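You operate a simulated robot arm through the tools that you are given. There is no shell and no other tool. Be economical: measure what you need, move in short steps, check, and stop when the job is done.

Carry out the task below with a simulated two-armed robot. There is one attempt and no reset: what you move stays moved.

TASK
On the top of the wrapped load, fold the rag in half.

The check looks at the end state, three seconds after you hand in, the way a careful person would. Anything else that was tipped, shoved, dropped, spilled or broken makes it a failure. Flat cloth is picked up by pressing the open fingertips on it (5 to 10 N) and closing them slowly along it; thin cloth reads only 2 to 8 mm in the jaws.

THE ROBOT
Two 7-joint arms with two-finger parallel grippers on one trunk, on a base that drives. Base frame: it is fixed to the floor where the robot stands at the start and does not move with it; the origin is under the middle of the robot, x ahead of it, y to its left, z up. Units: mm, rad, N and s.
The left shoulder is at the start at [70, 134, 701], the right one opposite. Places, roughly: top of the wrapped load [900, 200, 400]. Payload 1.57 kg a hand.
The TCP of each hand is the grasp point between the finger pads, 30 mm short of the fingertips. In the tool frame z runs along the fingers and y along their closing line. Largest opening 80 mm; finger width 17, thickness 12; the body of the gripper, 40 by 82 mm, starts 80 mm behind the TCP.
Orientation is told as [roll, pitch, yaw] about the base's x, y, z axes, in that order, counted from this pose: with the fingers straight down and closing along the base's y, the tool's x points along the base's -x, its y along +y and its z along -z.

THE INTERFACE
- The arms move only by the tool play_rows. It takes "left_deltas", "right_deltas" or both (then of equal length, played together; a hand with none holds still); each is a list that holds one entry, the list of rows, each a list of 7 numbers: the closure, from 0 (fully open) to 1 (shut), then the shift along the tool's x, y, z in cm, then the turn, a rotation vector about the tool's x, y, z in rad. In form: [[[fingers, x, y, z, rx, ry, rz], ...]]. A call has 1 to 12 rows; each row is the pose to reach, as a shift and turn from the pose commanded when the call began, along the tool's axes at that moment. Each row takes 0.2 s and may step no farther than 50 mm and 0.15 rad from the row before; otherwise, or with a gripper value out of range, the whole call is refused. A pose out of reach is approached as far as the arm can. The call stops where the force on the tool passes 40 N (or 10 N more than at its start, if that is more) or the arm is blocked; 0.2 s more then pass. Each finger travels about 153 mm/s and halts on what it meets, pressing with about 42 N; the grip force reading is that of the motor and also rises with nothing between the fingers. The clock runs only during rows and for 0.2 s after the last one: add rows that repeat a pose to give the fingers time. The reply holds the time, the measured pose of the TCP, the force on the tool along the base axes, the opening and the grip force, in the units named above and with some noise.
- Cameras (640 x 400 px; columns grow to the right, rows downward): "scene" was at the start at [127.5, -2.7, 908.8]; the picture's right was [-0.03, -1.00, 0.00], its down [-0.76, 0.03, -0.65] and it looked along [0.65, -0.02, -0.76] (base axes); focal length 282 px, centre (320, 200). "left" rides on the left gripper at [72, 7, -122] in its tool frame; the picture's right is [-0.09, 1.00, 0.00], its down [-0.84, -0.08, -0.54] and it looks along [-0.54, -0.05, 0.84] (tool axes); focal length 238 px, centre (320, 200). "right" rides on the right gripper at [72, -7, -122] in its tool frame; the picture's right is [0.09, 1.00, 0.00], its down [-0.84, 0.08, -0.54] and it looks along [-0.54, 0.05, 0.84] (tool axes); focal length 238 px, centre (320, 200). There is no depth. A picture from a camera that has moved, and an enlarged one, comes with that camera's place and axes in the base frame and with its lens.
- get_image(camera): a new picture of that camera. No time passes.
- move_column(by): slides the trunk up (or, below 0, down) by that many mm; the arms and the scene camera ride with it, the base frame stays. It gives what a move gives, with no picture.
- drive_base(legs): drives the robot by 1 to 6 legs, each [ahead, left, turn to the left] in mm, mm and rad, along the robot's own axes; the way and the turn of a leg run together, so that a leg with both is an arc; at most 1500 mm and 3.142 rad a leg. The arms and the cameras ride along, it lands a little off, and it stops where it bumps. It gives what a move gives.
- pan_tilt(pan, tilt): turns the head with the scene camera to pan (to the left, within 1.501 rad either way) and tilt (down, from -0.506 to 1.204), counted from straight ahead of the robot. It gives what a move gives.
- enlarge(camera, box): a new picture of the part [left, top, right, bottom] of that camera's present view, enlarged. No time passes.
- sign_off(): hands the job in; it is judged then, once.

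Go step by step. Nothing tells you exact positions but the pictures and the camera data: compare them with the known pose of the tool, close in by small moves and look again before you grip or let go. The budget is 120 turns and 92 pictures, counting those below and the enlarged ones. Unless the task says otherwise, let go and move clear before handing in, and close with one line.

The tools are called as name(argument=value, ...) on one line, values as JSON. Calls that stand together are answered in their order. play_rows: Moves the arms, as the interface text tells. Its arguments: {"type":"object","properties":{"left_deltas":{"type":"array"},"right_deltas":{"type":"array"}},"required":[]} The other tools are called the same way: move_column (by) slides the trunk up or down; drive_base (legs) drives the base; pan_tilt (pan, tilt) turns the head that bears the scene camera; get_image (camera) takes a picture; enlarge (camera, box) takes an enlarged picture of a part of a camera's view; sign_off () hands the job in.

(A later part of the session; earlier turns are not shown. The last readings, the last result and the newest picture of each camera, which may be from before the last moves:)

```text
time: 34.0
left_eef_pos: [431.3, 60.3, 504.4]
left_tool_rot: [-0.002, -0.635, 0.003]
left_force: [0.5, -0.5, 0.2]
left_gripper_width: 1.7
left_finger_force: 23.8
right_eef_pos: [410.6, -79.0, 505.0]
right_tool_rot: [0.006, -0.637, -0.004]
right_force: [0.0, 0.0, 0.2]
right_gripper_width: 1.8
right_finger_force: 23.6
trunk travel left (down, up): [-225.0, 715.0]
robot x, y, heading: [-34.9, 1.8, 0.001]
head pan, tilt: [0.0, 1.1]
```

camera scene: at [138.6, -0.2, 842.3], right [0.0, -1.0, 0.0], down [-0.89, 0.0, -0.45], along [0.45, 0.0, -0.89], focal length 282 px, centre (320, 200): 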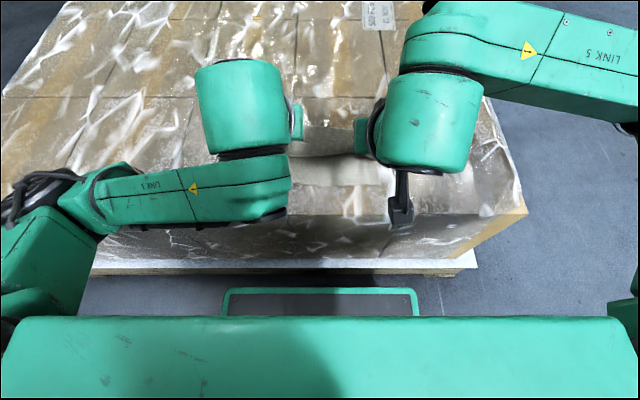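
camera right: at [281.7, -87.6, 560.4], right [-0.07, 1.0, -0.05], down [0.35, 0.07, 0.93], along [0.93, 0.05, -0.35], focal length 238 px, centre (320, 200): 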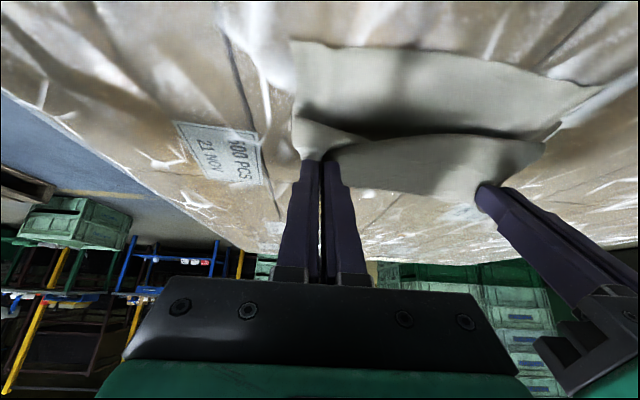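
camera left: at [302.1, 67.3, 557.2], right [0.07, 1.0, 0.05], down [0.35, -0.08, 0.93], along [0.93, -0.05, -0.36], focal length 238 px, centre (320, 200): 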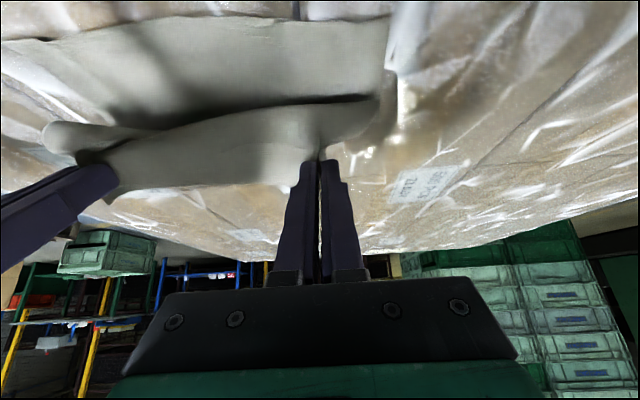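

play_rows(left_deltas=[[[1, -1.2, 0.3, 0.9, 0, 0, 0], [1, -2.4, 0.7, 1.8, 0, 0, 0], [1, -3.7, 0.7, 2.73, 0, 0, 0], [1, -3.7, 0.7, 2.73, 0, 0, 0]]], right_deltas=[[[1, -1.6, 0, 1.2, 0, 0, 0], [1, -3.2, 0, 2.4, 0, 0, 0], [1, -4.83, 0, 3.56, 0, 0, 0], [1, -4.83, 0, 3.56, 0, 0, 0]]])

drive_base(legs=[[-60, 0, 0]])

play_rows(left_deltas=[[[1, -1.6, 0, 1.2, 0, 0, 0], [1, -3.2, 0, 2.4, 0, 0, 0], [1, -4.83, 0, 3.56, 0, 0, 0], [1, -4.83, 0, 3.56, 0, 0, 0]]], right_deltas=[[[1, -1.6, 0, 1.2, 0, 0, 0], [1, -3.2, 0, 2.4, 0, 0, 0], [1, -4.83, 0, 3.56, 0, 0, 0], [1, -4.83, 0, 3.56, 0, 0, 0]]])

drive_base(legs=[[-60, 0, 0]])

get_image(camera="scene")

get_image(camera="right")

```text
time: 35.0
left_eef_pos: [478.6, 67.5, 503.5]
left_tool_rot: [-0.003, -0.636, 0.0]
left_force: [-0.8, -3.1, 0.7]
left_gripper_width: 1.6
left_finger_force: 24.2
right_eef_pos: [470.8, -79.3, 504.4]
right_tool_rot: [0.004, -0.637, -0.003]
right_force: [0.6, 3.7, 0.0]
right_gripper_width: 1.5
right_finger_force: 23.5
trunk travel left (down, up): [-225.0, 715.0]
robot x, y, heading: [-31.4, -1.2, 0.001]
head pan, tilt: [0.0, 1.1]
```

```text
time: 36.0
left_eef_pos: [419.2, 66.9, 504.6]
left_tool_rot: [0.0, -0.637, 0.002]
left_force: [-1.0, -3.3, 0.7]
left_gripper_width: 1.7
left_finger_force: 23.5
right_eef_pos: [409.8, -79.2, 506.4]
right_tool_rot: [0.005, -0.639, -0.006]
right_force: [0.7, 3.5, -0.5]
right_gripper_width: 1.8
right_finger_force: 23.6
trunk travel left (down, up): [-225.0, 715.0]
robot x, y, heading: [-93.3, 0.4, 0.003]
head pan, tilt: [0.0, 1.1]
```

```text
time: 37.0
left_eef_pos: [478.8, 68.4, 502.7]
left_tool_rot: [-0.002, -0.636, 0.003]
left_force: [-0.5, -5.1, 0.2]
left_gripper_width: 1.8
left_finger_force: 23.4
right_eef_pos: [470.5, -79.2, 504.8]
right_tool_rot: [0.005, -0.636, -0.003]
right_force: [0.4, 4.5, -1.1]
right_gripper_width: 1.7
right_finger_force: 23.2
trunk travel left (down, up): [-225.0, 715.0]
robot x, y, heading: [-94.1, -0.8, -0.004]
head pan, tilt: [0.0, 1.1]
```

```text
time: 38.0
left_eef_pos: [418.9, 68.7, 504.1]
left_tool_rot: [-0.002, -0.639, 0.001]
left_force: [-0.8, -4.8, 0.5]
left_gripper_width: 1.7
left_finger_force: 23.4
right_eef_pos: [410.4, -78.4, 505.2]
right_tool_rot: [0.005, -0.639, -0.007]
right_force: [0.2, 5.3, 0.3]
right_gripper_width: 1.6
right_finger_force: 23.2
trunk travel left (down, up): [-225.0, 715.0]
robot x, y, heading: [-149.8, -4.1, -0.001]
head pan, tilt: [0.0, 1.1]
```

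```text
62 pictures are left
camera scene: at [-42.0, 0.0, 842.3], right [0.0, -1.0, 0.0], down [-0.89, 0.0, -0.45], along [0.45, 0.0, -0.89], focal length 282 px, centre (320, 200)
```

scene: 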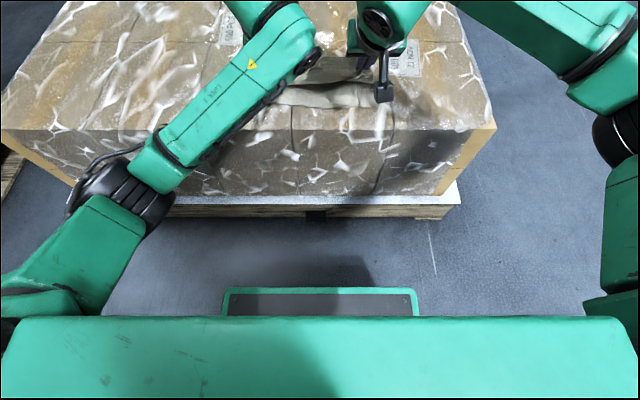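

```text
61 pictures are left
camera right: at [280.6, -87.5, 560.3], right [-0.07, 1.0, -0.05], down [0.35, 0.07, 0.93], along [0.93, 0.05, -0.35], focal length 238 px, centre (320, 200)
```

right: 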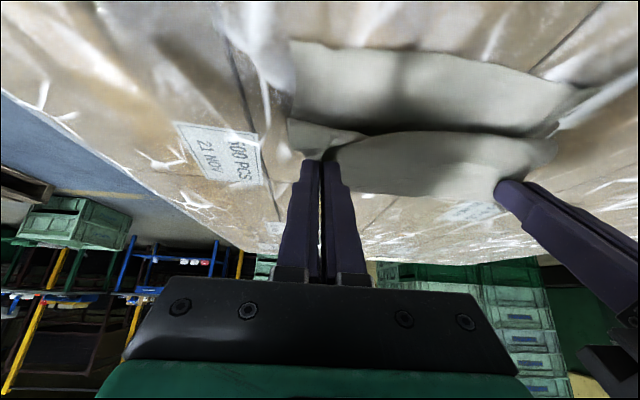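

The near edge is still in place (right corner at about (382,-103)) and the arms have room now. Next I'll tilt further and bring the held edge over the near edge, still about 30 mm up.

play_rows(left_deltas=[[[1, 0.92, 0.05, 0, 0, -0.086, 0], [1, 1.83, 0.1, 0, 0, -0.171, 0], [1, 2.75, 0.15, 0, 0, -0.257, 0], [1, 3.66, 0.2, 0, 0, -0.342, 0], [1, 4.58, 0.25, 0, 0, -0.428, 0], [1, 5.49, 0.3, -0.08, 0, -0.513, 0], [1, 5.49, 0.3, -0.08, 0, -0.513, 0]]], right_deltas=[[[1, 0.85, 0.05, 0, 0, -0.086, 0], [1, 1.7, 0.1, 0, 0, -0.171, 0], [1, 2.55, 0.15, 0.1, 0, -0.257, 0], [1, 3.4, 0.2, 0.15, 0, -0.342, 0], [1, 4.25, 0.25, 0.2, 0, -0.428, 0], [1, 5.09, 0.3, 0.22, 0, -0.513, 0], [1, 5.09, 0.3, 0.22, 0, -0.513, 0]]])

get_image(camera="scene")

get_image(camera="right")

get_image(camera="left")

```text
time: 39.6
left_eef_pos: [373.4, 71.0, 471.4]
left_tool_rot: [-0.004, -1.15, 0.005]
left_force: [-1.0, -5.3, 0.8]
left_gripper_width: 1.7
left_finger_force: 23.9
right_eef_pos: [370.1, -76.2, 473.4]
right_tool_rot: [0.012, -1.153, -0.013]
right_force: [1.4, 5.0, -0.2]
right_gripper_width: 1.6
right_finger_force: 23.7
trunk travel left (down, up): [-225.0, 715.0]
robot x, y, heading: [-153.4, 0.4, -0.0]
head pan, tilt: [0.0, 1.1]
```

```text
60 pictures are left
camera scene: at [-41.7, 0.0, 842.3], right [0.0, -1.0, 0.0], down [-0.89, 0.0, -0.45], along [0.45, 0.0, -0.89], focal length 282 px, centre (320, 200)
```

scene: 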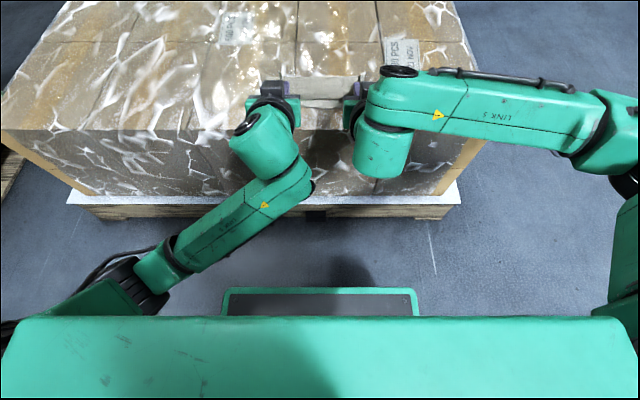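

```text
59 pictures are left
camera right: at [230.9, -83.8, 456.8], right [-0.04, 1.0, -0.08], down [-0.15, 0.07, 0.99], along [0.99, 0.05, 0.15], focal length 238 px, centre (320, 200)
```

right: 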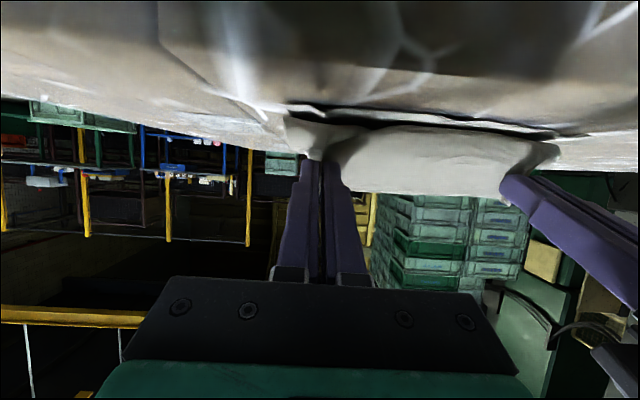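

```text
58 pictures are left
camera left: at [233.8, 77.3, 454.4], right [0.04, 1.0, 0.08], down [-0.15, -0.08, 0.99], along [0.99, -0.05, 0.15], focal length 238 px, centre (320, 200)
```

left: 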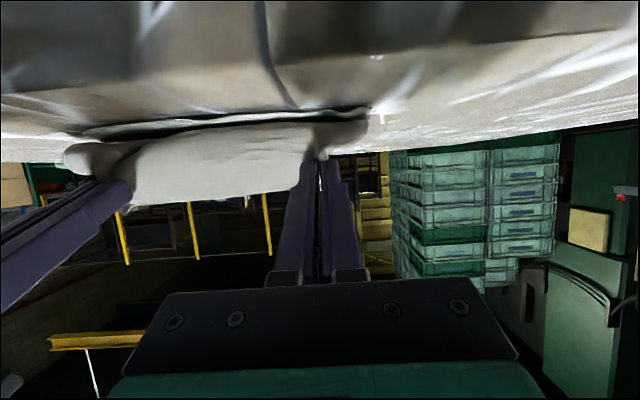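

The held edge is over the near edge, about 35 mm up. I'll lower it straight down.

play_rows(left_deltas=[[[1, 0.6, 0, 0.27, 0, 0, 0], [1, 1.2, 0, 0.54, 0, 0, 0], [1, 1.7, 0, 0.76, 0, 0, 0], [1, 2.1, 0, 0.94, 0, 0, 0], [1, 2.1, 0, 0.94, 0, 0, 0]]], right_deltas=[[[1, 0.6, 0, 0.27, 0, 0, 0], [1, 1.2, 0, 0.54, 0, 0, 0], [1, 1.8, 0, 0.8, 0, 0, 0], [1, 2.28, 0, 1.02, 0, 0, 0], [1, 2.28, 0, 1.02, 0, 0, 0]]])

enlarge(camera="scene", box=[220, 50, 420, 175])

get_image(camera="left")

```text
time: 40.8
left_eef_pos: [374.8, 70.7, 448.3]
left_tool_rot: [-0.005, -1.148, 0.003]
left_force: [0.9, -3.0, -0.5]
left_gripper_width: 1.8
left_finger_force: 23.1
right_eef_pos: [369.1, -77.1, 447.3]
right_tool_rot: [0.013, -1.15, -0.013]
right_force: [0.5, 3.7, 0.2]
right_gripper_width: 1.7
right_finger_force: 24.1
trunk travel left (down, up): [-225.0, 715.0]
robot x, y, heading: [-156.7, -1.9, -0.003]
head pan, tilt: [0.0, 1.1]
```

```text
3.20 times, centred on (320, 112) of scene
camera zoom: at [-41.8, 0.0, 842.3], right [0.0, -1.0, 0.0], down [-0.89, 0.0, -0.45], along [0.45, 0.0, -0.89], focal length 903 px, centre (320, 480)
```

zoom: 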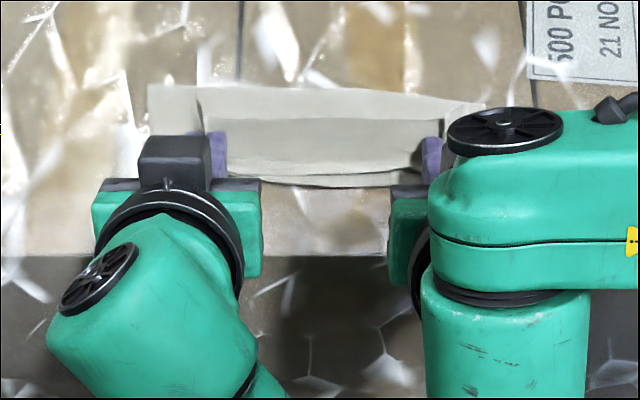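

```text
56 pictures are left
camera left: at [233.6, 77.0, 431.7], right [0.04, 1.0, 0.08], down [-0.15, -0.08, 0.99], along [0.99, -0.05, 0.15], focal length 238 px, centre (320, 200)
```

left: 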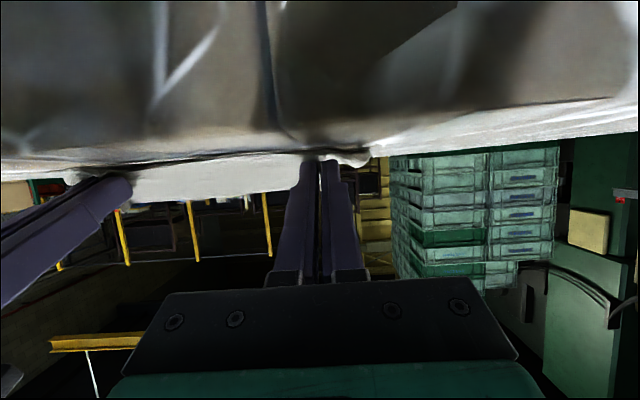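

The two edges line up well and the tips are just above the surface. I'll open slowly and withdraw backwards.

play_rows(left_deltas=[[[0.95, 0, 0, 0, 0, 0, 0], [0.9, 0, 0, 0, 0, 0, 0], [0.8, 0, 0, 0, 0, 0, 0], [0.75, 0, 0, 0, 0, 0, 0], [0.75, 0, 0, -0.7, 0, 0, 0], [0.75, 0, 0, -1.4, 0, 0, 0], [0.75, 0, 0, -2.5, 0, 0, 0], [0.75, 0, 0, -4, 0, 0, 0], [0.75, 0, 0, -6, 0, 0, 0], [0.75, 0, 0, -8, 0, 0, 0]]], right_deltas=[[[0.95, 0, 0, 0, 0, 0, 0], [0.9, 0, 0, 0, 0, 0, 0], [0.8, 0, 0, 0, 0, 0, 0], [0.75, 0, 0, 0, 0, 0, 0], [0.75, 0, 0, -0.7, 0, 0, 0], [0.75, 0, 0, -1.4, 0, 0, 0], [0.75, 0, 0, -2.5, 0, 0, 0], [0.75, 0, 0, -4, 0, 0, 0], [0.75, 0, 0, -6, 0, 0, 0], [0.75, 0, 0, -8, 0, 0, 0]]])

enlarge(camera="scene", box=[220, 50, 420, 175])

get_image(camera="left")

```text
time: 43.0
left_eef_pos: [299.8, 71.0, 480.9]
left_tool_rot: [-0.004, -1.151, 0.005]
left_force: [0.1, -0.2, 0.7]
left_gripper_width: 19.9
left_finger_force: 0.0
right_eef_pos: [296.6, -75.7, 480.2]
right_tool_rot: [0.01, -1.15, -0.01]
right_force: [-0.2, 1.3, 0.2]
right_gripper_width: 19.8
right_finger_force: 0.1
trunk travel left (down, up): [-225.0, 715.0]
robot x, y, heading: [-154.2, 2.0, 0.001]
head pan, tilt: [0.0, 1.1]
```

```text
3.20 times, centred on (320, 112) of scene
camera zoom: at [-41.8, 0.0, 842.3], right [0.0, -1.0, 0.0], down [-0.89, 0.0, -0.45], along [0.45, 0.0, -0.89], focal length 903 px, centre (320, 480)
```

zoom: 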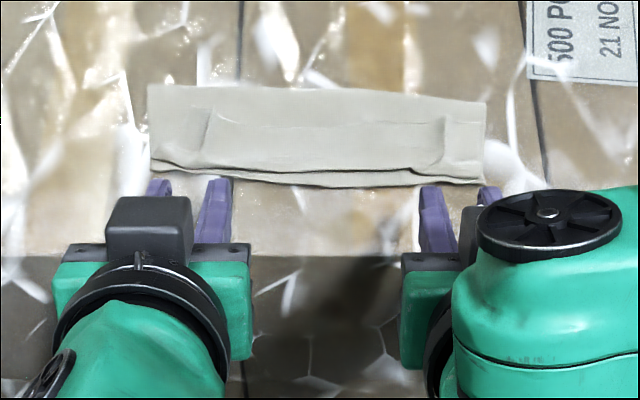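

```text
54 pictures are left
camera left: at [160.4, 77.5, 464.8], right [0.04, 1.0, 0.08], down [-0.15, -0.08, 0.99], along [0.99, -0.05, 0.15], focal length 238 px, centre (320, 200)
```

left: 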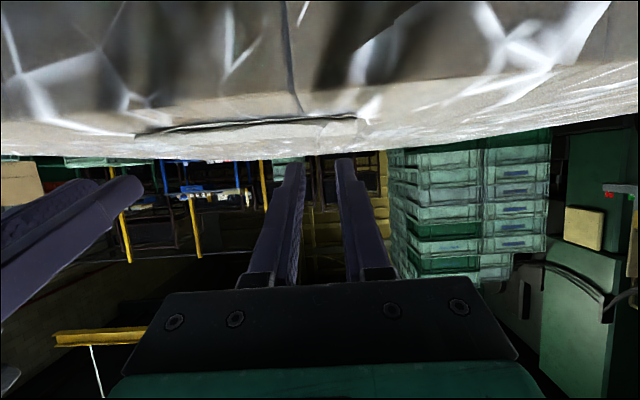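

It has folded with the edges nearly aligned. I'll take a close look for a curled-back edge.

enlarge(camera="scene", box=[260, 70, 380, 114])

```text
5.33 times, centred on (320, 92) of scene
camera zoom: at [-41.8, 0.0, 842.3], right [0.0, -1.0, 0.0], down [-0.89, 0.0, -0.45], along [0.45, 0.0, -0.89], focal length 1504 px, centre (320, 776)
```

zoom: 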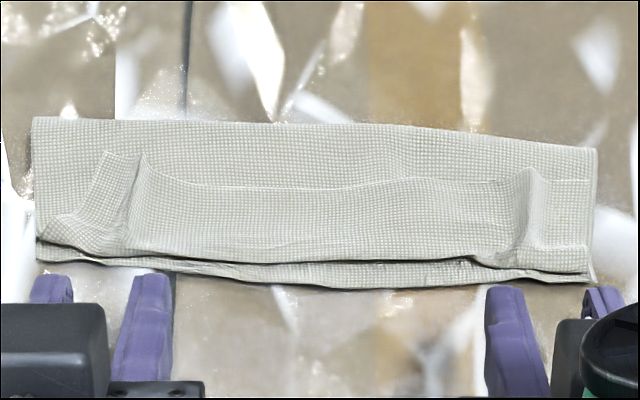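

The top layer's edge, a strip about 35 mm wide, has curled back on itself and needs turning out towards me. I'll bring the hands upright and higher, then look for where to hook under it.

play_rows(left_deltas=[[[0.75, -1.5, 0, 0.2, 0, 0.1438, 0], [0.75, -3, 0, 0.5, 0, 0.2875, 0], [0.75, -4, 0, 1, 0, 0.431, 0], [0.75, -5, 0, 1.5, 0, 0.575, 0], [0.75, -6, 0, 2, 0, 0.719, 0], [0.75, -7, 0, 2.5, 0, 0.8625, 0], [0.75, -8, 0, 3, 0, 1.006, 0], [0.75, -8, 0, 3.3, 0, 1.15, 0], [0.75, -8, 0, 3.3, 0, 1.15, 0]]], right_deltas=[[[0.75, -1.5, 0, 0.2, 0, 0.1438, 0], [0.75, -3, 0, 0.5, 0, 0.2875, 0], [0.75, -4, 0, 1, 0, 0.431, 0], [0.75, -5, 0, 1.5, 0, 0.575, 0], [0.75, -6, 0, 2, 0, 0.719, 0], [0.75, -7, 0, 2.5, 0, 0.8625, 0], [0.75, -8, 0, 3, 0, 1.006, 0], [0.75, -8, 0, 3.3, 0, 1.15, 0], [0.75, -8, 0, 3.3, 0, 1.15, 0]]])

get_image(camera="left")

get_image(camera="right")

```text
time: 44.1
left_eef_pos: [359.0, 119.9, 496.3]
left_tool_rot: [0.132, -0.494, 0.009]
left_force: [0.0, -0.9, 0.7]
left_gripper_width: 19.9
left_finger_force: 0.0
left hand out of reach, approached as far as the arm can: row 5
right_eef_pos: [336.1, -75.7, 523.6]
right_tool_rot: [0.006, -0.496, -0.004]
right_force: [-1.1, 1.1, 0.1]
right_gripper_width: 19.8
right_finger_force: 0.1
trunk travel left (down, up): [-225.0, 715.0]
robot x, y, heading: [-153.8, -2.2, 0.002]
head pan, tilt: [0.0, 1.1]
stopped in row 5 (left hand): the arm was blocked; the commanded pose is now the measured one
```

```text
52 pictures are left
camera left: at [239.0, 109.0, 568.5], right [0.01, 0.99, 0.16], down [0.49, -0.14, 0.86], along [0.87, 0.07, -0.48], focal length 238 px, centre (320, 200)
```

left: 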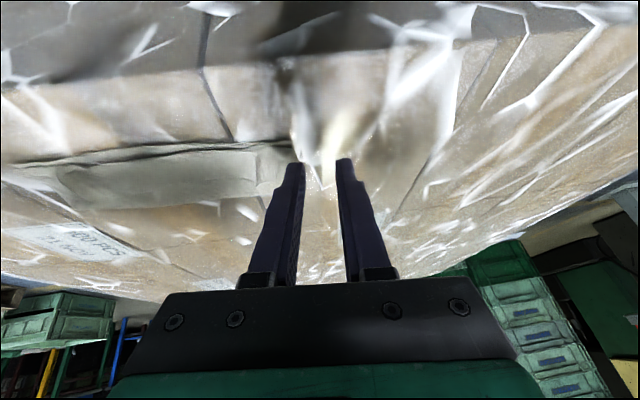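

```text
51 pictures are left
camera right: at [216.0, -83.6, 597.6], right [-0.08, 1.0, -0.04], down [0.48, 0.07, 0.88], along [0.87, 0.05, -0.48], focal length 238 px, centre (320, 200)
```

right: 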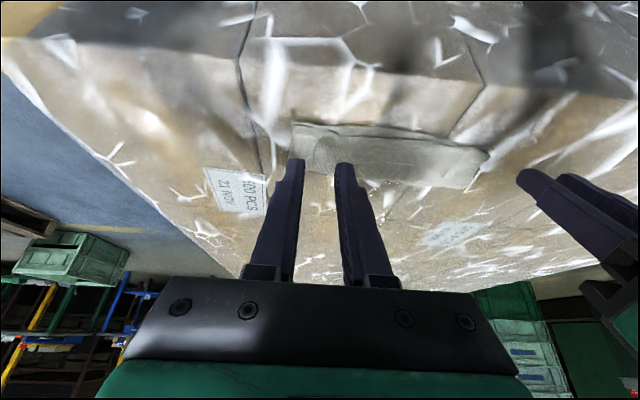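

The left arm was blocked, so I'll check the scene.

get_image(camera="scene")

```text
50 pictures are left
camera scene: at [-42.0, -0.1, 842.3], right [0.0, -1.0, 0.0], down [-0.89, 0.0, -0.45], along [0.45, 0.0, -0.89], focal length 282 px, centre (320, 200)
```

scene: 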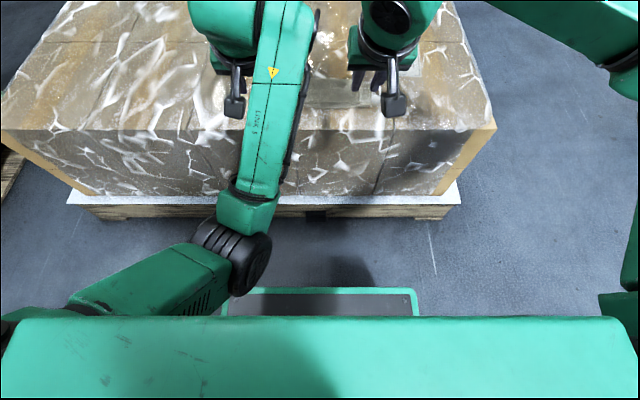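

play_rows(left_deltas=[[[0.75, -0.6, 0.16, -1.1, 0, 0, 0], [0.75, -1.2, 0.33, -2.2, 0, 0, 0], [0.75, -1.8, 0.5, -3.3, -0.03, 0.1, 0], [0.75, -2.4, 0.6, -4.4, -0.07, 0.2, 0], [0.75, -2.4, 0.6, -4.4, -0.1, 0.3, 0], [0.75, -2.4, 0.6, -4.4, -0.13, 0.4, 0], [0.75, -2.4, 0.6, -4.4, -0.13, 0.49, 0]]], right_deltas=[[[0.75, -0.6, 0, 0, 0, 0.1, 0], [0.75, -1.2, 0, 0, 0, 0.2, 0], [0.75, -1.8, 0, -0.1, 0, 0.3, 0], [0.75, -2.4, 0, -0.2, 0, 0.4, 0], [0.75, -2.87, 0, -0.27, 0, 0.496, 0], [0.75, -2.87, 0, -0.27, 0, 0.496, 0], [0.75, -2.87, 0, -0.27, 0, 0.496, 0]]])

```text
time: 45.7
left_eef_pos: [417.4, 110.7, 553.4]
left_tool_rot: [0.239, -0.012, 0.099]
left_force: [-0.8, 0.1, 0.5]
left_gripper_width: 20.1
left_finger_force: 0.1
left hand out of reach, approached as far as the arm can: row 3, 4, 5, 6, 7
right_eef_pos: [360.6, -75.2, 539.8]
right_tool_rot: [0.005, 0.001, 0.0]
right_force: [0.3, 0.2, -0.5]
right_gripper_width: 20.0
right_finger_force: 0.0
trunk travel left (down, up): [-225.0, 715.0]
robot x, y, heading: [-153.6, 1.2, -0.001]
head pan, tilt: [0.0, 1.1]
```

play_rows(left_deltas=[[[0.75, 0, 1, -1, 0, 0, 0], [0.75, 0, 2.5, -2, -0.06, 0, 0.03], [0.75, 0, 4, -3, -0.12, 0, 0.06], [0.75, 0, 5.5, -3, -0.18, 0, 0.1], [0.75, 0, 7, -3, -0.24, 0, 0.1], [0.75, 0, 7, -3, -0.24, 0, 0.1]]])

get_image(camera="scene")

get_image(camera="left")

```text
time: 47.1
left_eef_pos: [410.9, 173.7, 601.8]
left_tool_rot: [0.479, 0.021, 0.008]
left_force: [0.4, -0.2, 0.4]
left_gripper_width: 20.0
left_finger_force: 0.0
right_eef_pos: [360.3, -75.4, 540.3]
right_tool_rot: [0.005, 0.002, 0.001]
right_force: [0.5, -0.1, 0.5]
right_gripper_width: 19.8
right_finger_force: 0.1
trunk travel left (down, up): [-225.0, 715.0]
robot x, y, heading: [-153.4, 2.0, -0.003]
head pan, tilt: [0.0, 1.1]
```

```text
49 pictures are left
camera scene: at [-41.7, 0.1, 842.3], right [0.0, -1.0, 0.0], down [-0.89, 0.0, -0.45], along [0.45, 0.0, -0.89], focal length 282 px, centre (320, 200)
```

scene: 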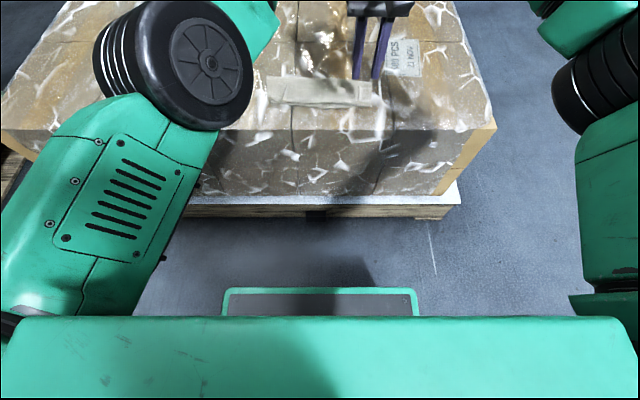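

```text
48 pictures are left
camera left: at [342.5, 122.0, 713.1], right [0.1, 0.88, 0.46], down [0.85, -0.31, 0.43], along [0.52, 0.35, -0.78], focal length 238 px, centre (320, 200)
```

left: 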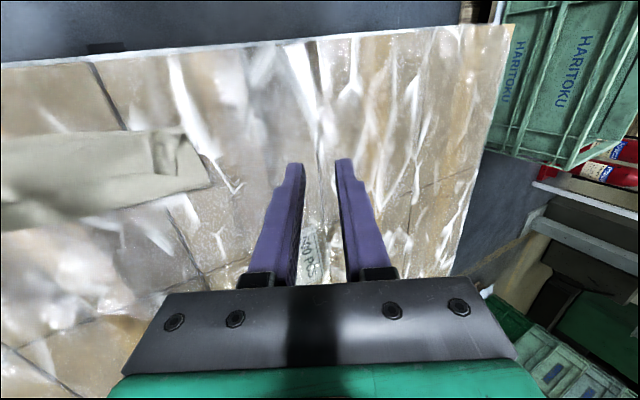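

The left elbow has swung over; I'll level that hand.

play_rows(left_deltas=[[[0.75, 0, 0, 0, 0.12, 0, 0], [0.75, 0, 0, 0, 0.24, 0, 0], [0.75, 0, 0, 0, 0.36, 0, 0], [0.75, 0, 0, 0, 0.479, 0, 0], [0.75, 0, 0, 0, 0.479, 0, 0]]])

drive_base(legs=[[60, 0, 0]])

get_image(camera="scene")

```text
time: 48.3
left_eef_pos: [410.7, 171.6, 600.4]
left_tool_rot: [0.001, 0.023, 0.007]
left_force: [0.8, 0.2, 0.1]
left_gripper_width: 20.0
left_finger_force: 0.1
right_eef_pos: [359.7, -75.1, 540.9]
right_tool_rot: [0.004, 0.002, -0.001]
right_force: [0.3, -0.4, 0.4]
right_gripper_width: 20.0
right_finger_force: 0.0
trunk travel left (down, up): [-225.0, 715.0]
robot x, y, heading: [-154.0, 0.6, 0.001]
head pan, tilt: [0.0, 1.1]
```

```text
time: 49.3
left_eef_pos: [471.2, 171.8, 600.6]
left_tool_rot: [0.001, 0.023, 0.005]
left_force: [-0.4, 0.5, 0.4]
left_gripper_width: 20.2
left_finger_force: 0.1
right_eef_pos: [420.7, -74.6, 539.8]
right_tool_rot: [0.004, 0.003, -0.001]
right_force: [0.0, 0.7, 0.0]
right_gripper_width: 19.9
right_finger_force: 0.1
trunk travel left (down, up): [-225.0, 715.0]
robot x, y, heading: [-93.8, -4.2, -0.002]
head pan, tilt: [0.0, 1.1]
```

```text
47 pictures are left
camera scene: at [19.2, 0.1, 842.2], right [0.0, -1.0, 0.0], down [-0.89, 0.0, -0.45], along [0.45, 0.0, -0.89], focal length 282 px, centre (320, 200)
```

scene: 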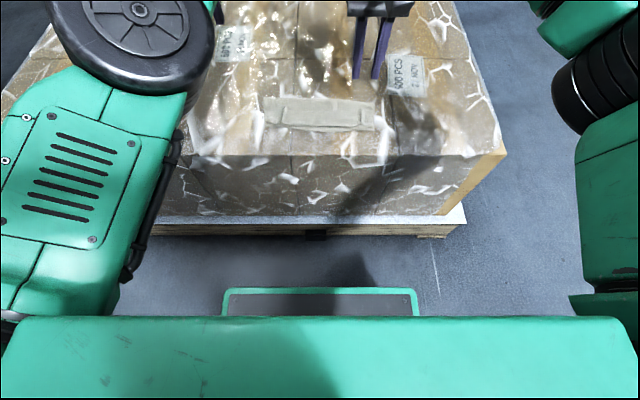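

enlarge(camera="scene", box=[250, 80, 390, 150])

get_image(camera="right")

```text
4.57 times, centred on (320, 115) of scene
camera zoom: at [19.2, 0.1, 842.2], right [0.0, -1.0, 0.0], down [-0.89, 0.0, -0.45], along [0.45, 0.0, -0.89], focal length 1289 px, centre (320, 589)
```

zoom: 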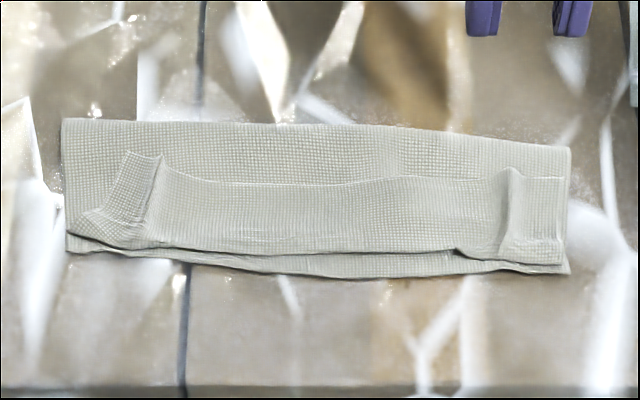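

```text
45 pictures are left
camera right: at [350.5, -83.6, 662.2], right [-0.09, 1.0, 0.01], down [0.84, 0.07, 0.54], along [0.54, 0.05, -0.84], focal length 238 px, centre (320, 200)
```

right: 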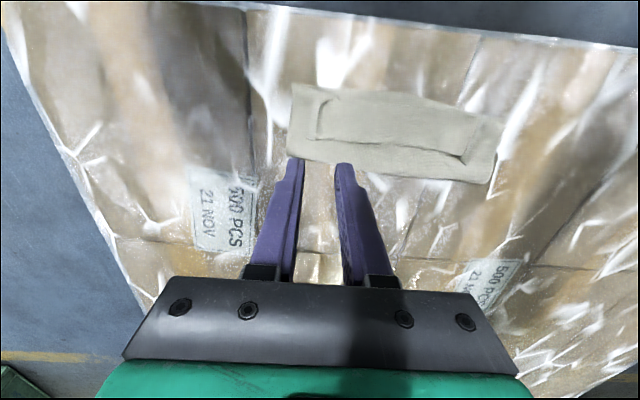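

The picture is clear now: each end of the curled strip still stands in a small ridge at its very edge, at about (439,69) and (430,-83). I'll grip those ridges, which puts the grip right at the edge, and redo the turn with more tilt and a taut finish. First I'll back up again for arm room and hover over the ridges.

drive_base(legs=[[-60, 0, 0]])

play_rows(left_deltas=[[[0.7, -0.4, -2, -2, 0, 0, 0], [0.7, -0.8, -4, 0, 0, 0, 0], [0.7, -1.2, -6, 3, 0, -0.02, 0], [0.7, -1.6, -8, 6, 0, -0.02, 0], [0.7, -2.1, -10.3, 9, 0, -0.02, 0], [0.7, -2.1, -10.3, 12, 0, -0.02, 0], [0.7, -2.1, -10.3, 12, 0, -0.02, 0]]], right_deltas=[[[0.7, -1, 0, 0, 0, 0, 0], [0.7, -2, 0, 0.5, 0, 0, 0], [0.7, -3, -0.2, 1.5, 0, 0, 0], [0.7, -4, -0.4, 3, 0, 0, 0], [0.7, -5, -0.6, 4.5, 0, 0, 0], [0.7, -6.2, -0.8, 6, 0, 0, 0], [0.7, -6.2, -0.8, 6, 0, 0, 0]]])

get_image(camera="left")

get_image(camera="right")

```text
time: 50.3
left_eef_pos: [410.6, 172.6, 601.3]
left_tool_rot: [0.003, 0.024, 0.008]
left_force: [0.0, -0.4, -0.4]
left_gripper_width: 20.0
left_finger_force: 0.0
right_eef_pos: [360.5, -76.2, 540.1]
right_tool_rot: [0.005, -0.001, -0.002]
right_force: [0.5, 0.4, -0.3]
right_gripper_width: 20.3
right_finger_force: 0.0
trunk travel left (down, up): [-225.0, 715.0]
robot x, y, heading: [-153.6, 0.3, 0.004]
head pan, tilt: [0.0, 1.1]
```

```text
time: 51.9
left_eef_pos: [429.5, 69.2, 478.6]
left_tool_rot: [0.001, 0.003, 0.006]
left_force: [-0.4, 0.7, -0.9]
left_gripper_width: 23.8
left_finger_force: 0.0
right_eef_pos: [423.7, -83.0, 480.8]
right_tool_rot: [0.006, -0.001, 0.001]
right_force: [1.2, 0.2, 0.5]
right_gripper_width: 23.9
right_finger_force: 0.1
trunk travel left (down, up): [-225.0, 715.0]
robot x, y, heading: [-153.0, -1.6, -0.002]
head pan, tilt: [0.0, 1.1]
```

```text
44 pictures are left
camera left: at [358.1, 74.9, 600.9], right [0.08, 1.0, 0.0], down [0.84, -0.07, 0.54], along [0.54, -0.05, -0.84], focal length 238 px, centre (320, 200)
```

left: 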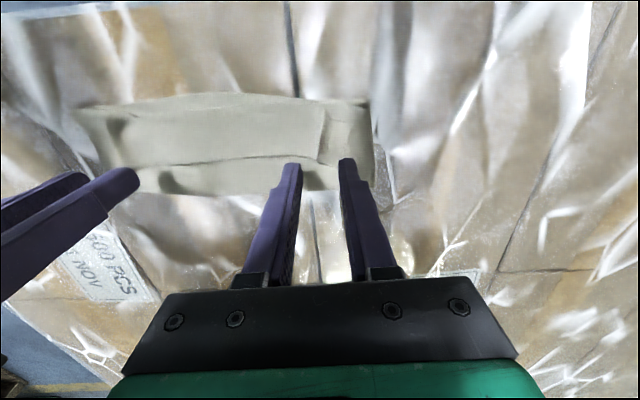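

```text
43 pictures are left
camera right: at [352.8, -91.1, 602.3], right [-0.09, 1.0, 0.01], down [0.84, 0.07, 0.54], along [0.54, 0.05, -0.84], focal length 238 px, centre (320, 200)
```

right: 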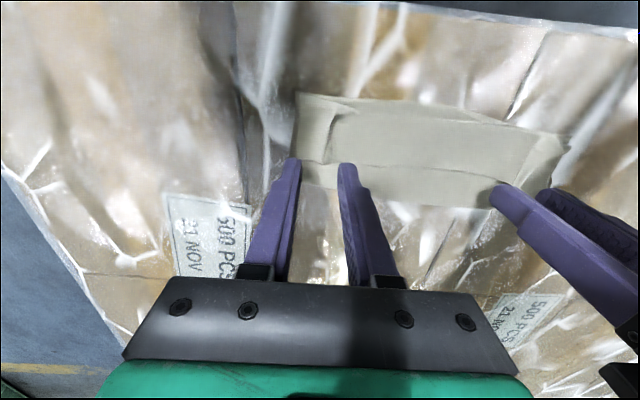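

The ridges lie between the fingers. I'll shift slightly and lower to light contact.

play_rows(left_deltas=[[[0.7, 0.4, 0, 0.6, 0, 0, 0], [0.7, 0.4, 0, 1.2, 0, 0, 0], [0.7, 0.4, 0, 1.8, 0, 0, 0], [0.7, 0.4, 0, 2.15, 0, 0, 0], [0.7, 0.4, 0, 2.15, 0, 0, 0]]], right_deltas=[[[0.7, 0.3, 0.4, 0.6, 0, 0, 0], [0.7, 0.3, 0.4, 1.2, 0, 0, 0], [0.7, 0.3, 0.4, 1.8, 0, 0, 0], [0.7, 0.3, 0.4, 2.35, 0, 0, 0], [0.7, 0.3, 0.4, 2.35, 0, 0, 0]]])

get_image(camera="left")

get_image(camera="right")

```text
time: 53.1
left_eef_pos: [425.7, 69.6, 458.6]
left_tool_rot: [0.003, 0.002, 0.007]
left_force: [-0.4, 0.4, -0.4]
left_gripper_width: 23.8
left_finger_force: 0.0
right_eef_pos: [419.7, -79.2, 456.7]
right_tool_rot: [0.005, 0.002, -0.001]
right_force: [0.3, -0.5, -0.4]
right_gripper_width: 24.0
right_finger_force: 0.1
trunk travel left (down, up): [-225.0, 715.0]
robot x, y, heading: [-156.4, -3.0, -0.001]
head pan, tilt: [0.0, 1.1]
```

```text
42 pictures are left
camera left: at [354.5, 76.0, 580.0], right [0.08, 1.0, 0.0], down [0.84, -0.07, 0.54], along [0.54, -0.04, -0.84], focal length 238 px, centre (320, 200)
```

left: 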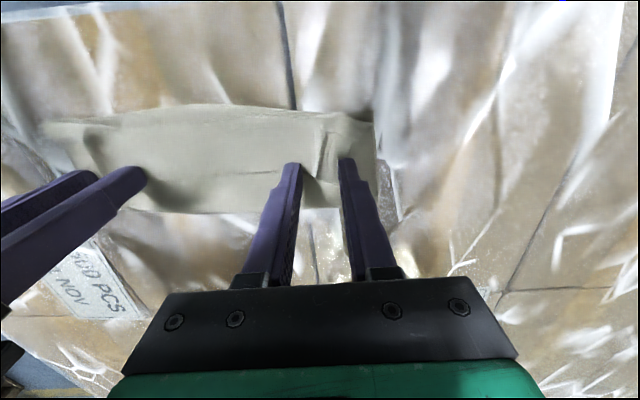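

```text
41 pictures are left
camera right: at [349.5, -86.5, 578.9], right [-0.09, 1.0, 0.01], down [0.84, 0.07, 0.54], along [0.54, 0.05, -0.84], focal length 238 px, centre (320, 200)
```

right: 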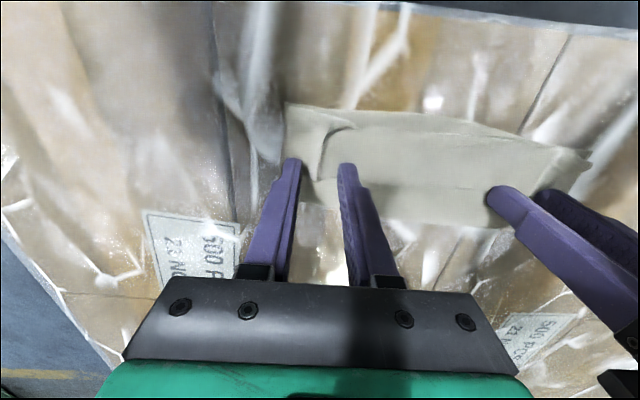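

play_rows(left_deltas=[[[0.7, 0, 0, 0.1, 0, 0, 0], [0.7, 0, 0, 0.2, 0, 0, 0], [0.7, 0, 0, 0.25, 0, 0, 0], [0.7, 0, 0, 0.25, 0, 0, 0]]], right_deltas=[[[0.7, 0, 0, 0.05, 0, 0, 0], [0.7, 0, 0, 0.1, 0, 0, 0], [0.7, 0, 0, 0.12, 0, 0, 0], [0.7, 0, 0, 0.12, 0, 0, 0]]])

```text
time: 54.1
left_eef_pos: [425.1, 71.4, 454.3]
left_tool_rot: [0.003, 0.002, 0.009]
left_force: [0.2, 0.0, 0.4]
left_gripper_width: 23.9
left_finger_force: 0.1
right_eef_pos: [418.4, -78.4, 456.2]
right_tool_rot: [0.006, 0.001, -0.001]
right_force: [0.5, -0.9, 0.3]
right_gripper_width: 23.7
right_finger_force: 0.1
trunk travel left (down, up): [-225.0, 715.0]
robot x, y, heading: [-155.4, -2.9, 0.002]
head pan, tilt: [0.0, 1.1]
```

play_rows(left_deltas=[[[0.7, 0, 0, 0.08, 0, 0, 0], [0.7, 0, 0, 0.14, 0, 0, 0], [0.7, 0, 0, 0.14, 0, 0, 0]]], right_deltas=[[[0.7, 0, 0, 0.08, 0, 0, 0], [0.7, 0, 0, 0.16, 0, 0, 0], [0.7, 0, 0, 0.16, 0, 0, 0]]])

```text
time: 54.9
left_eef_pos: [426.5, 69.8, 455.8]
left_tool_rot: [0.002, 0.001, 0.007]
left_force: [-0.2, -0.2, 0.3]
left_gripper_width: 24.1
left_finger_force: 0.0
right_eef_pos: [419.7, -77.6, 453.9]
right_tool_rot: [0.004, 0.0, 0.002]
right_force: [0.3, 0.0, 2.2]
right_gripper_width: 23.8
right_finger_force: 0.1
trunk travel left (down, up): [-225.0, 715.0]
robot x, y, heading: [-154.7, -0.5, -0.001]
head pan, tilt: [0.0, 1.1]
```

play_rows(left_deltas=[[[0.7, 0, 0, 0.1, 0, 0, 0], [0.7, 0, 0, 0.15, 0, 0, 0], [0.73, 0, 0, 0.15, 0, 0, 0], [0.76, 0, 0, 0.15, 0, 0, 0], [0.8, 0, 0, 0.15, 0, 0, 0], [0.84, 0, 0, 0.15, 0, 0, 0], [0.88, 0, 0, 0.15, 0, 0, 0], [0.92, 0, 0, 0.15, 0, 0, 0], [0.96, 0, 0, 0.15, 0, 0, 0], [1, 0, 0, 0.15, 0, 0, 0], [1, 0, 0, 0.15, 0, 0, 0]]], right_deltas=[[[0.7, 0, 0, 0.02, 0, 0, 0], [0.7, 0, 0, 0.03, 0, 0, 0], [0.73, 0, 0, 0.03, 0, 0, 0], [0.76, 0, 0, 0.03, 0, 0, 0], [0.8, 0, 0, 0.03, 0, 0, 0], [0.84, 0, 0, 0.03, 0, 0, 0], [0.88, 0, 0, 0.03, 0, 0, 0], [0.92, 0, 0, 0.03, 0, 0, 0], [0.96, 0, 0, 0.03, 0, 0, 0], [1, 0, 0, 0.03, 0, 0, 0], [1, 0, 0, 0.03, 0, 0, 0]]])

get_image(camera="left")

get_image(camera="right")

```text
time: 57.3
left_eef_pos: [426.2, 70.5, 454.0]
left_tool_rot: [-0.001, 0.002, 0.007]
left_force: [-0.5, -5.5, 1.6]
left_gripper_width: 1.8
left_finger_force: 23.7
right_eef_pos: [418.6, -79.2, 454.0]
right_tool_rot: [0.008, 0.001, 0.001]
right_force: [0.7, 5.1, 1.2]
right_gripper_width: 1.9
right_finger_force: 23.1
trunk travel left (down, up): [-225.0, 715.0]
robot x, y, heading: [-158.2, 0.4, -0.003]
head pan, tilt: [0.0, 1.1]
```

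```text
40 pictures are left
camera left: at [354.0, 76.0, 575.0], right [0.08, 1.0, 0.0], down [0.84, -0.07, 0.54], along [0.54, -0.05, -0.84], focal length 238 px, centre (320, 200)
```

left: 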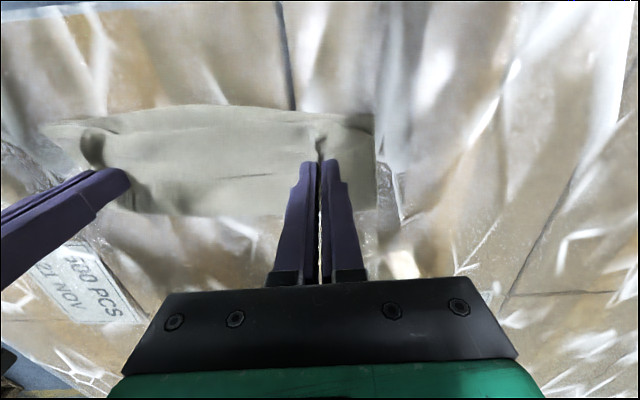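

```text
39 pictures are left
camera right: at [348.8, -86.7, 576.2], right [-0.09, 1.0, 0.01], down [0.84, 0.07, 0.54], along [0.54, 0.06, -0.84], focal length 238 px, centre (320, 200)
```

right: 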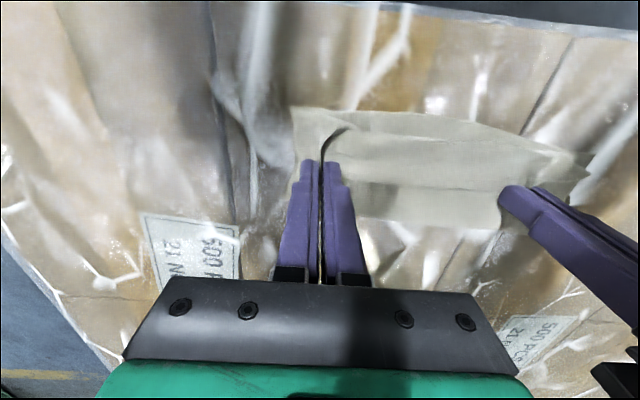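

Both ridges are held. I'll lift and tilt, moving slightly away so the lower layer lies out, then look.

play_rows(left_deltas=[[[1, 0.2, 0, -1.5, 0, -0.11, 0], [1, 0.2, 0, -3, 0, -0.22, 0], [1, 0, 0, -4.3, 0, -0.34, 0], [1, -0.3, 0, -5.4, 0, -0.45, 0], [1, -0.6, 0, -6.2, 0, -0.56, 0], [1, -1, 0, -6.8, 0, -0.68, 0], [1, -1.3, 0, -7.2, 0, -0.79, 0], [1, -1.65, 0, -7.47, 0, -0.9, 0], [1, -1.65, 0, -7.47, 0, -0.9, 0]]], right_deltas=[[[1, 0.2, 0, -1.5, 0, -0.11, 0], [1, 0.2, 0, -3, 0, -0.22, 0], [1, 0, 0, -4.3, 0, -0.34, 0], [1, -0.3, 0, -5.4, 0, -0.45, 0], [1, -0.6, 0, -6.2, 0, -0.56, 0], [1, -1, 0, -6.8, 0, -0.68, 0], [1, -1.3, 0, -7.2, 0, -0.79, 0], [1, -1.65, 0, -7.47, 0, -0.9, 0], [1, -1.65, 0, -7.47, 0, -0.9, 0]]])

get_image(camera="right")

enlarge(camera="scene", box=[220, 30, 420, 155])

```text
time: 58.6
left_eef_pos: [444.5, 89.9, 534.9]
left_tool_rot: [0.019, -0.679, 0.021]
left_force: [-3.5, -22.1, -2.6]
left_gripper_width: 1.7
left_finger_force: 24.0
right_eef_pos: [425.9, -68.2, 522.1]
right_tool_rot: [0.03, -0.649, 0.006]
right_force: [3.3, 21.7, 1.6]
right_gripper_width: 1.9
right_finger_force: 23.6
trunk travel left (down, up): [-225.0, 715.0]
robot x, y, heading: [-153.3, -0.3, 0.002]
head pan, tilt: [0.0, 1.1]
stopped in row 6 (right hand): the force on the tool passed its limit (the readings are from after the stop); the commanded pose is now the measured one
```

```text
38 pictures are left
camera right: at [296.6, -80.0, 576.6], right [-0.1, 0.99, -0.03], down [0.34, 0.06, 0.94], along [0.94, 0.08, -0.34], focal length 238 px, centre (320, 200)
```

right: 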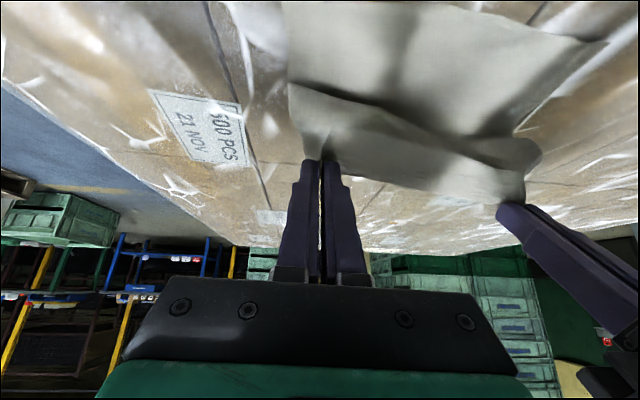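

```text
3.20 times, centred on (320, 92) of scene
camera zoom: at [-41.1, 0.3, 842.3], right [0.0, -1.0, 0.0], down [-0.89, 0.0, -0.45], along [0.45, 0.0, -0.89], focal length 903 px, centre (320, 544)
```

zoom: 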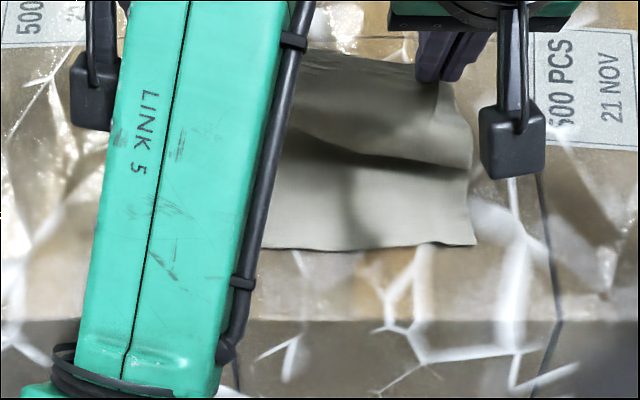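

The left arm swung sideways while tilting and stretched the cloth. I'll bring the hands back together to relieve it.

play_rows(left_deltas=[[[1, 0, -0.5, 0, 0, 0, 0], [1, 0, -1.0, 0, 0, 0, 0], [1, 0, -1.4, 0, 0, 0, 0], [1, 0, -1.4, 0, 0, 0, 0]]], right_deltas=[[[1, 0, -0.2, 0, 0, 0, 0], [1, 0, -0.4, 0, 0, 0, 0], [1, 0, -0.4, 0, 0, 0, 0], [1, 0, -0.4, 0, 0, 0, 0]]])

get_image(camera="scene")

get_image(camera="left")

```text
time: 59.6
left_eef_pos: [449.3, 84.7, 534.7]
left_tool_rot: [0.034, -0.679, 0.028]
left_force: [-4.8, -29.9, -2.9]
left_gripper_width: 1.8
left_finger_force: 23.5
right_eef_pos: [428.0, -75.0, 522.2]
right_tool_rot: [0.026, -0.648, 0.002]
right_force: [3.6, 29.5, 2.0]
right_gripper_width: 1.9
right_finger_force: 22.9
trunk travel left (down, up): [-225.0, 715.0]
robot x, y, heading: [-156.5, -0.6, 0.001]
head pan, tilt: [0.0, 1.1]
```

```text
36 pictures are left
camera scene: at [-41.2, 0.1, 842.3], right [0.0, -1.0, 0.0], down [-0.89, 0.0, -0.45], along [0.45, 0.0, -0.89], focal length 282 px, centre (320, 200)
```

scene: 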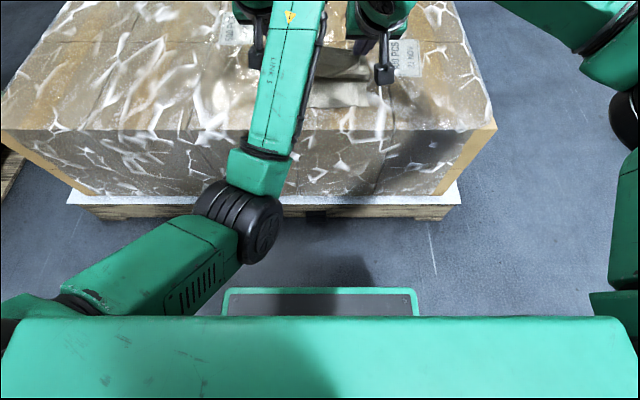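

```text
35 pictures are left
camera left: at [315.0, 83.5, 584.0], right [0.02, 1.0, 0.08], down [0.32, -0.09, 0.95], along [0.95, 0.0, -0.32], focal length 238 px, centre (320, 200)
```

left: 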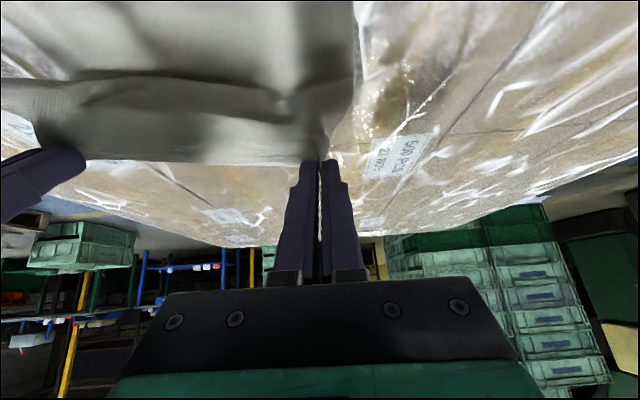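

play_rows(right_deltas=[[[1, 0, 0.4, 0, 0, 0, 0], [1, 0, 0.8, 0, 0, 0, 0], [1, 0, 1.2, 0, 0, 0, 0], [1, 0, 1.2, 0, 0, 0, 0]]])

```text
time: 60.6
left_eef_pos: [447.8, 86.5, 536.6]
left_tool_rot: [0.039, -0.683, 0.03]
left_force: [-1.6, -10.5, -1.0]
left_gripper_width: 1.7
left_finger_force: 22.7
right_eef_pos: [426.6, -66.3, 522.3]
right_tool_rot: [0.019, -0.647, 0.001]
right_force: [1.3, 10.4, 0.0]
right_gripper_width: 1.6
right_finger_force: 23.7
trunk travel left (down, up): [-225.0, 715.0]
robot x, y, heading: [-152.2, 2.3, -0.0]
head pan, tilt: [0.0, 1.1]
```

Tension is relieved. I'll try half of the next move (more tilt, towards me) to see whether the left arm follows.

play_rows(left_deltas=[[[1, 1, 0, 0, 0, -0.055, 0], [1, 2, 0, -0.1, 0, -0.11, 0], [1, 3, 0, -0.1, 0, -0.16, 0], [1, 3, 0, -0.1, 0, -0.16, 0]]], right_deltas=[[[1, 0.7, 0, 0, 0, -0.06, 0], [1, 1.4, 0, -0.1, 0, -0.12, 0], [1, 2.1, 0, -0.17, 0, -0.18, 0], [1, 2.1, 0, -0.17, 0, -0.18, 0]]])

```text
time: 61.3
left_eef_pos: [444.3, 92.7, 567.3]
left_tool_rot: [0.058, -0.885, 0.017]
left_force: [-4.3, -23.7, -8.7]
left_gripper_width: 1.9
left_finger_force: 23.8
right_eef_pos: [414.6, -54.7, 520.7]
right_tool_rot: [0.049, -0.793, 0.004]
right_force: [5.3, 23.0, 7.8]
right_gripper_width: 1.8
right_finger_force: 23.6
trunk travel left (down, up): [-225.0, 715.0]
robot x, y, heading: [-155.7, 3.5, -0.003]
head pan, tilt: [0.0, 1.1]
stopped in row 3 (right hand): the force on the tool passed its limit (the readings are from after the stop); the commanded pose is now the measured one
```

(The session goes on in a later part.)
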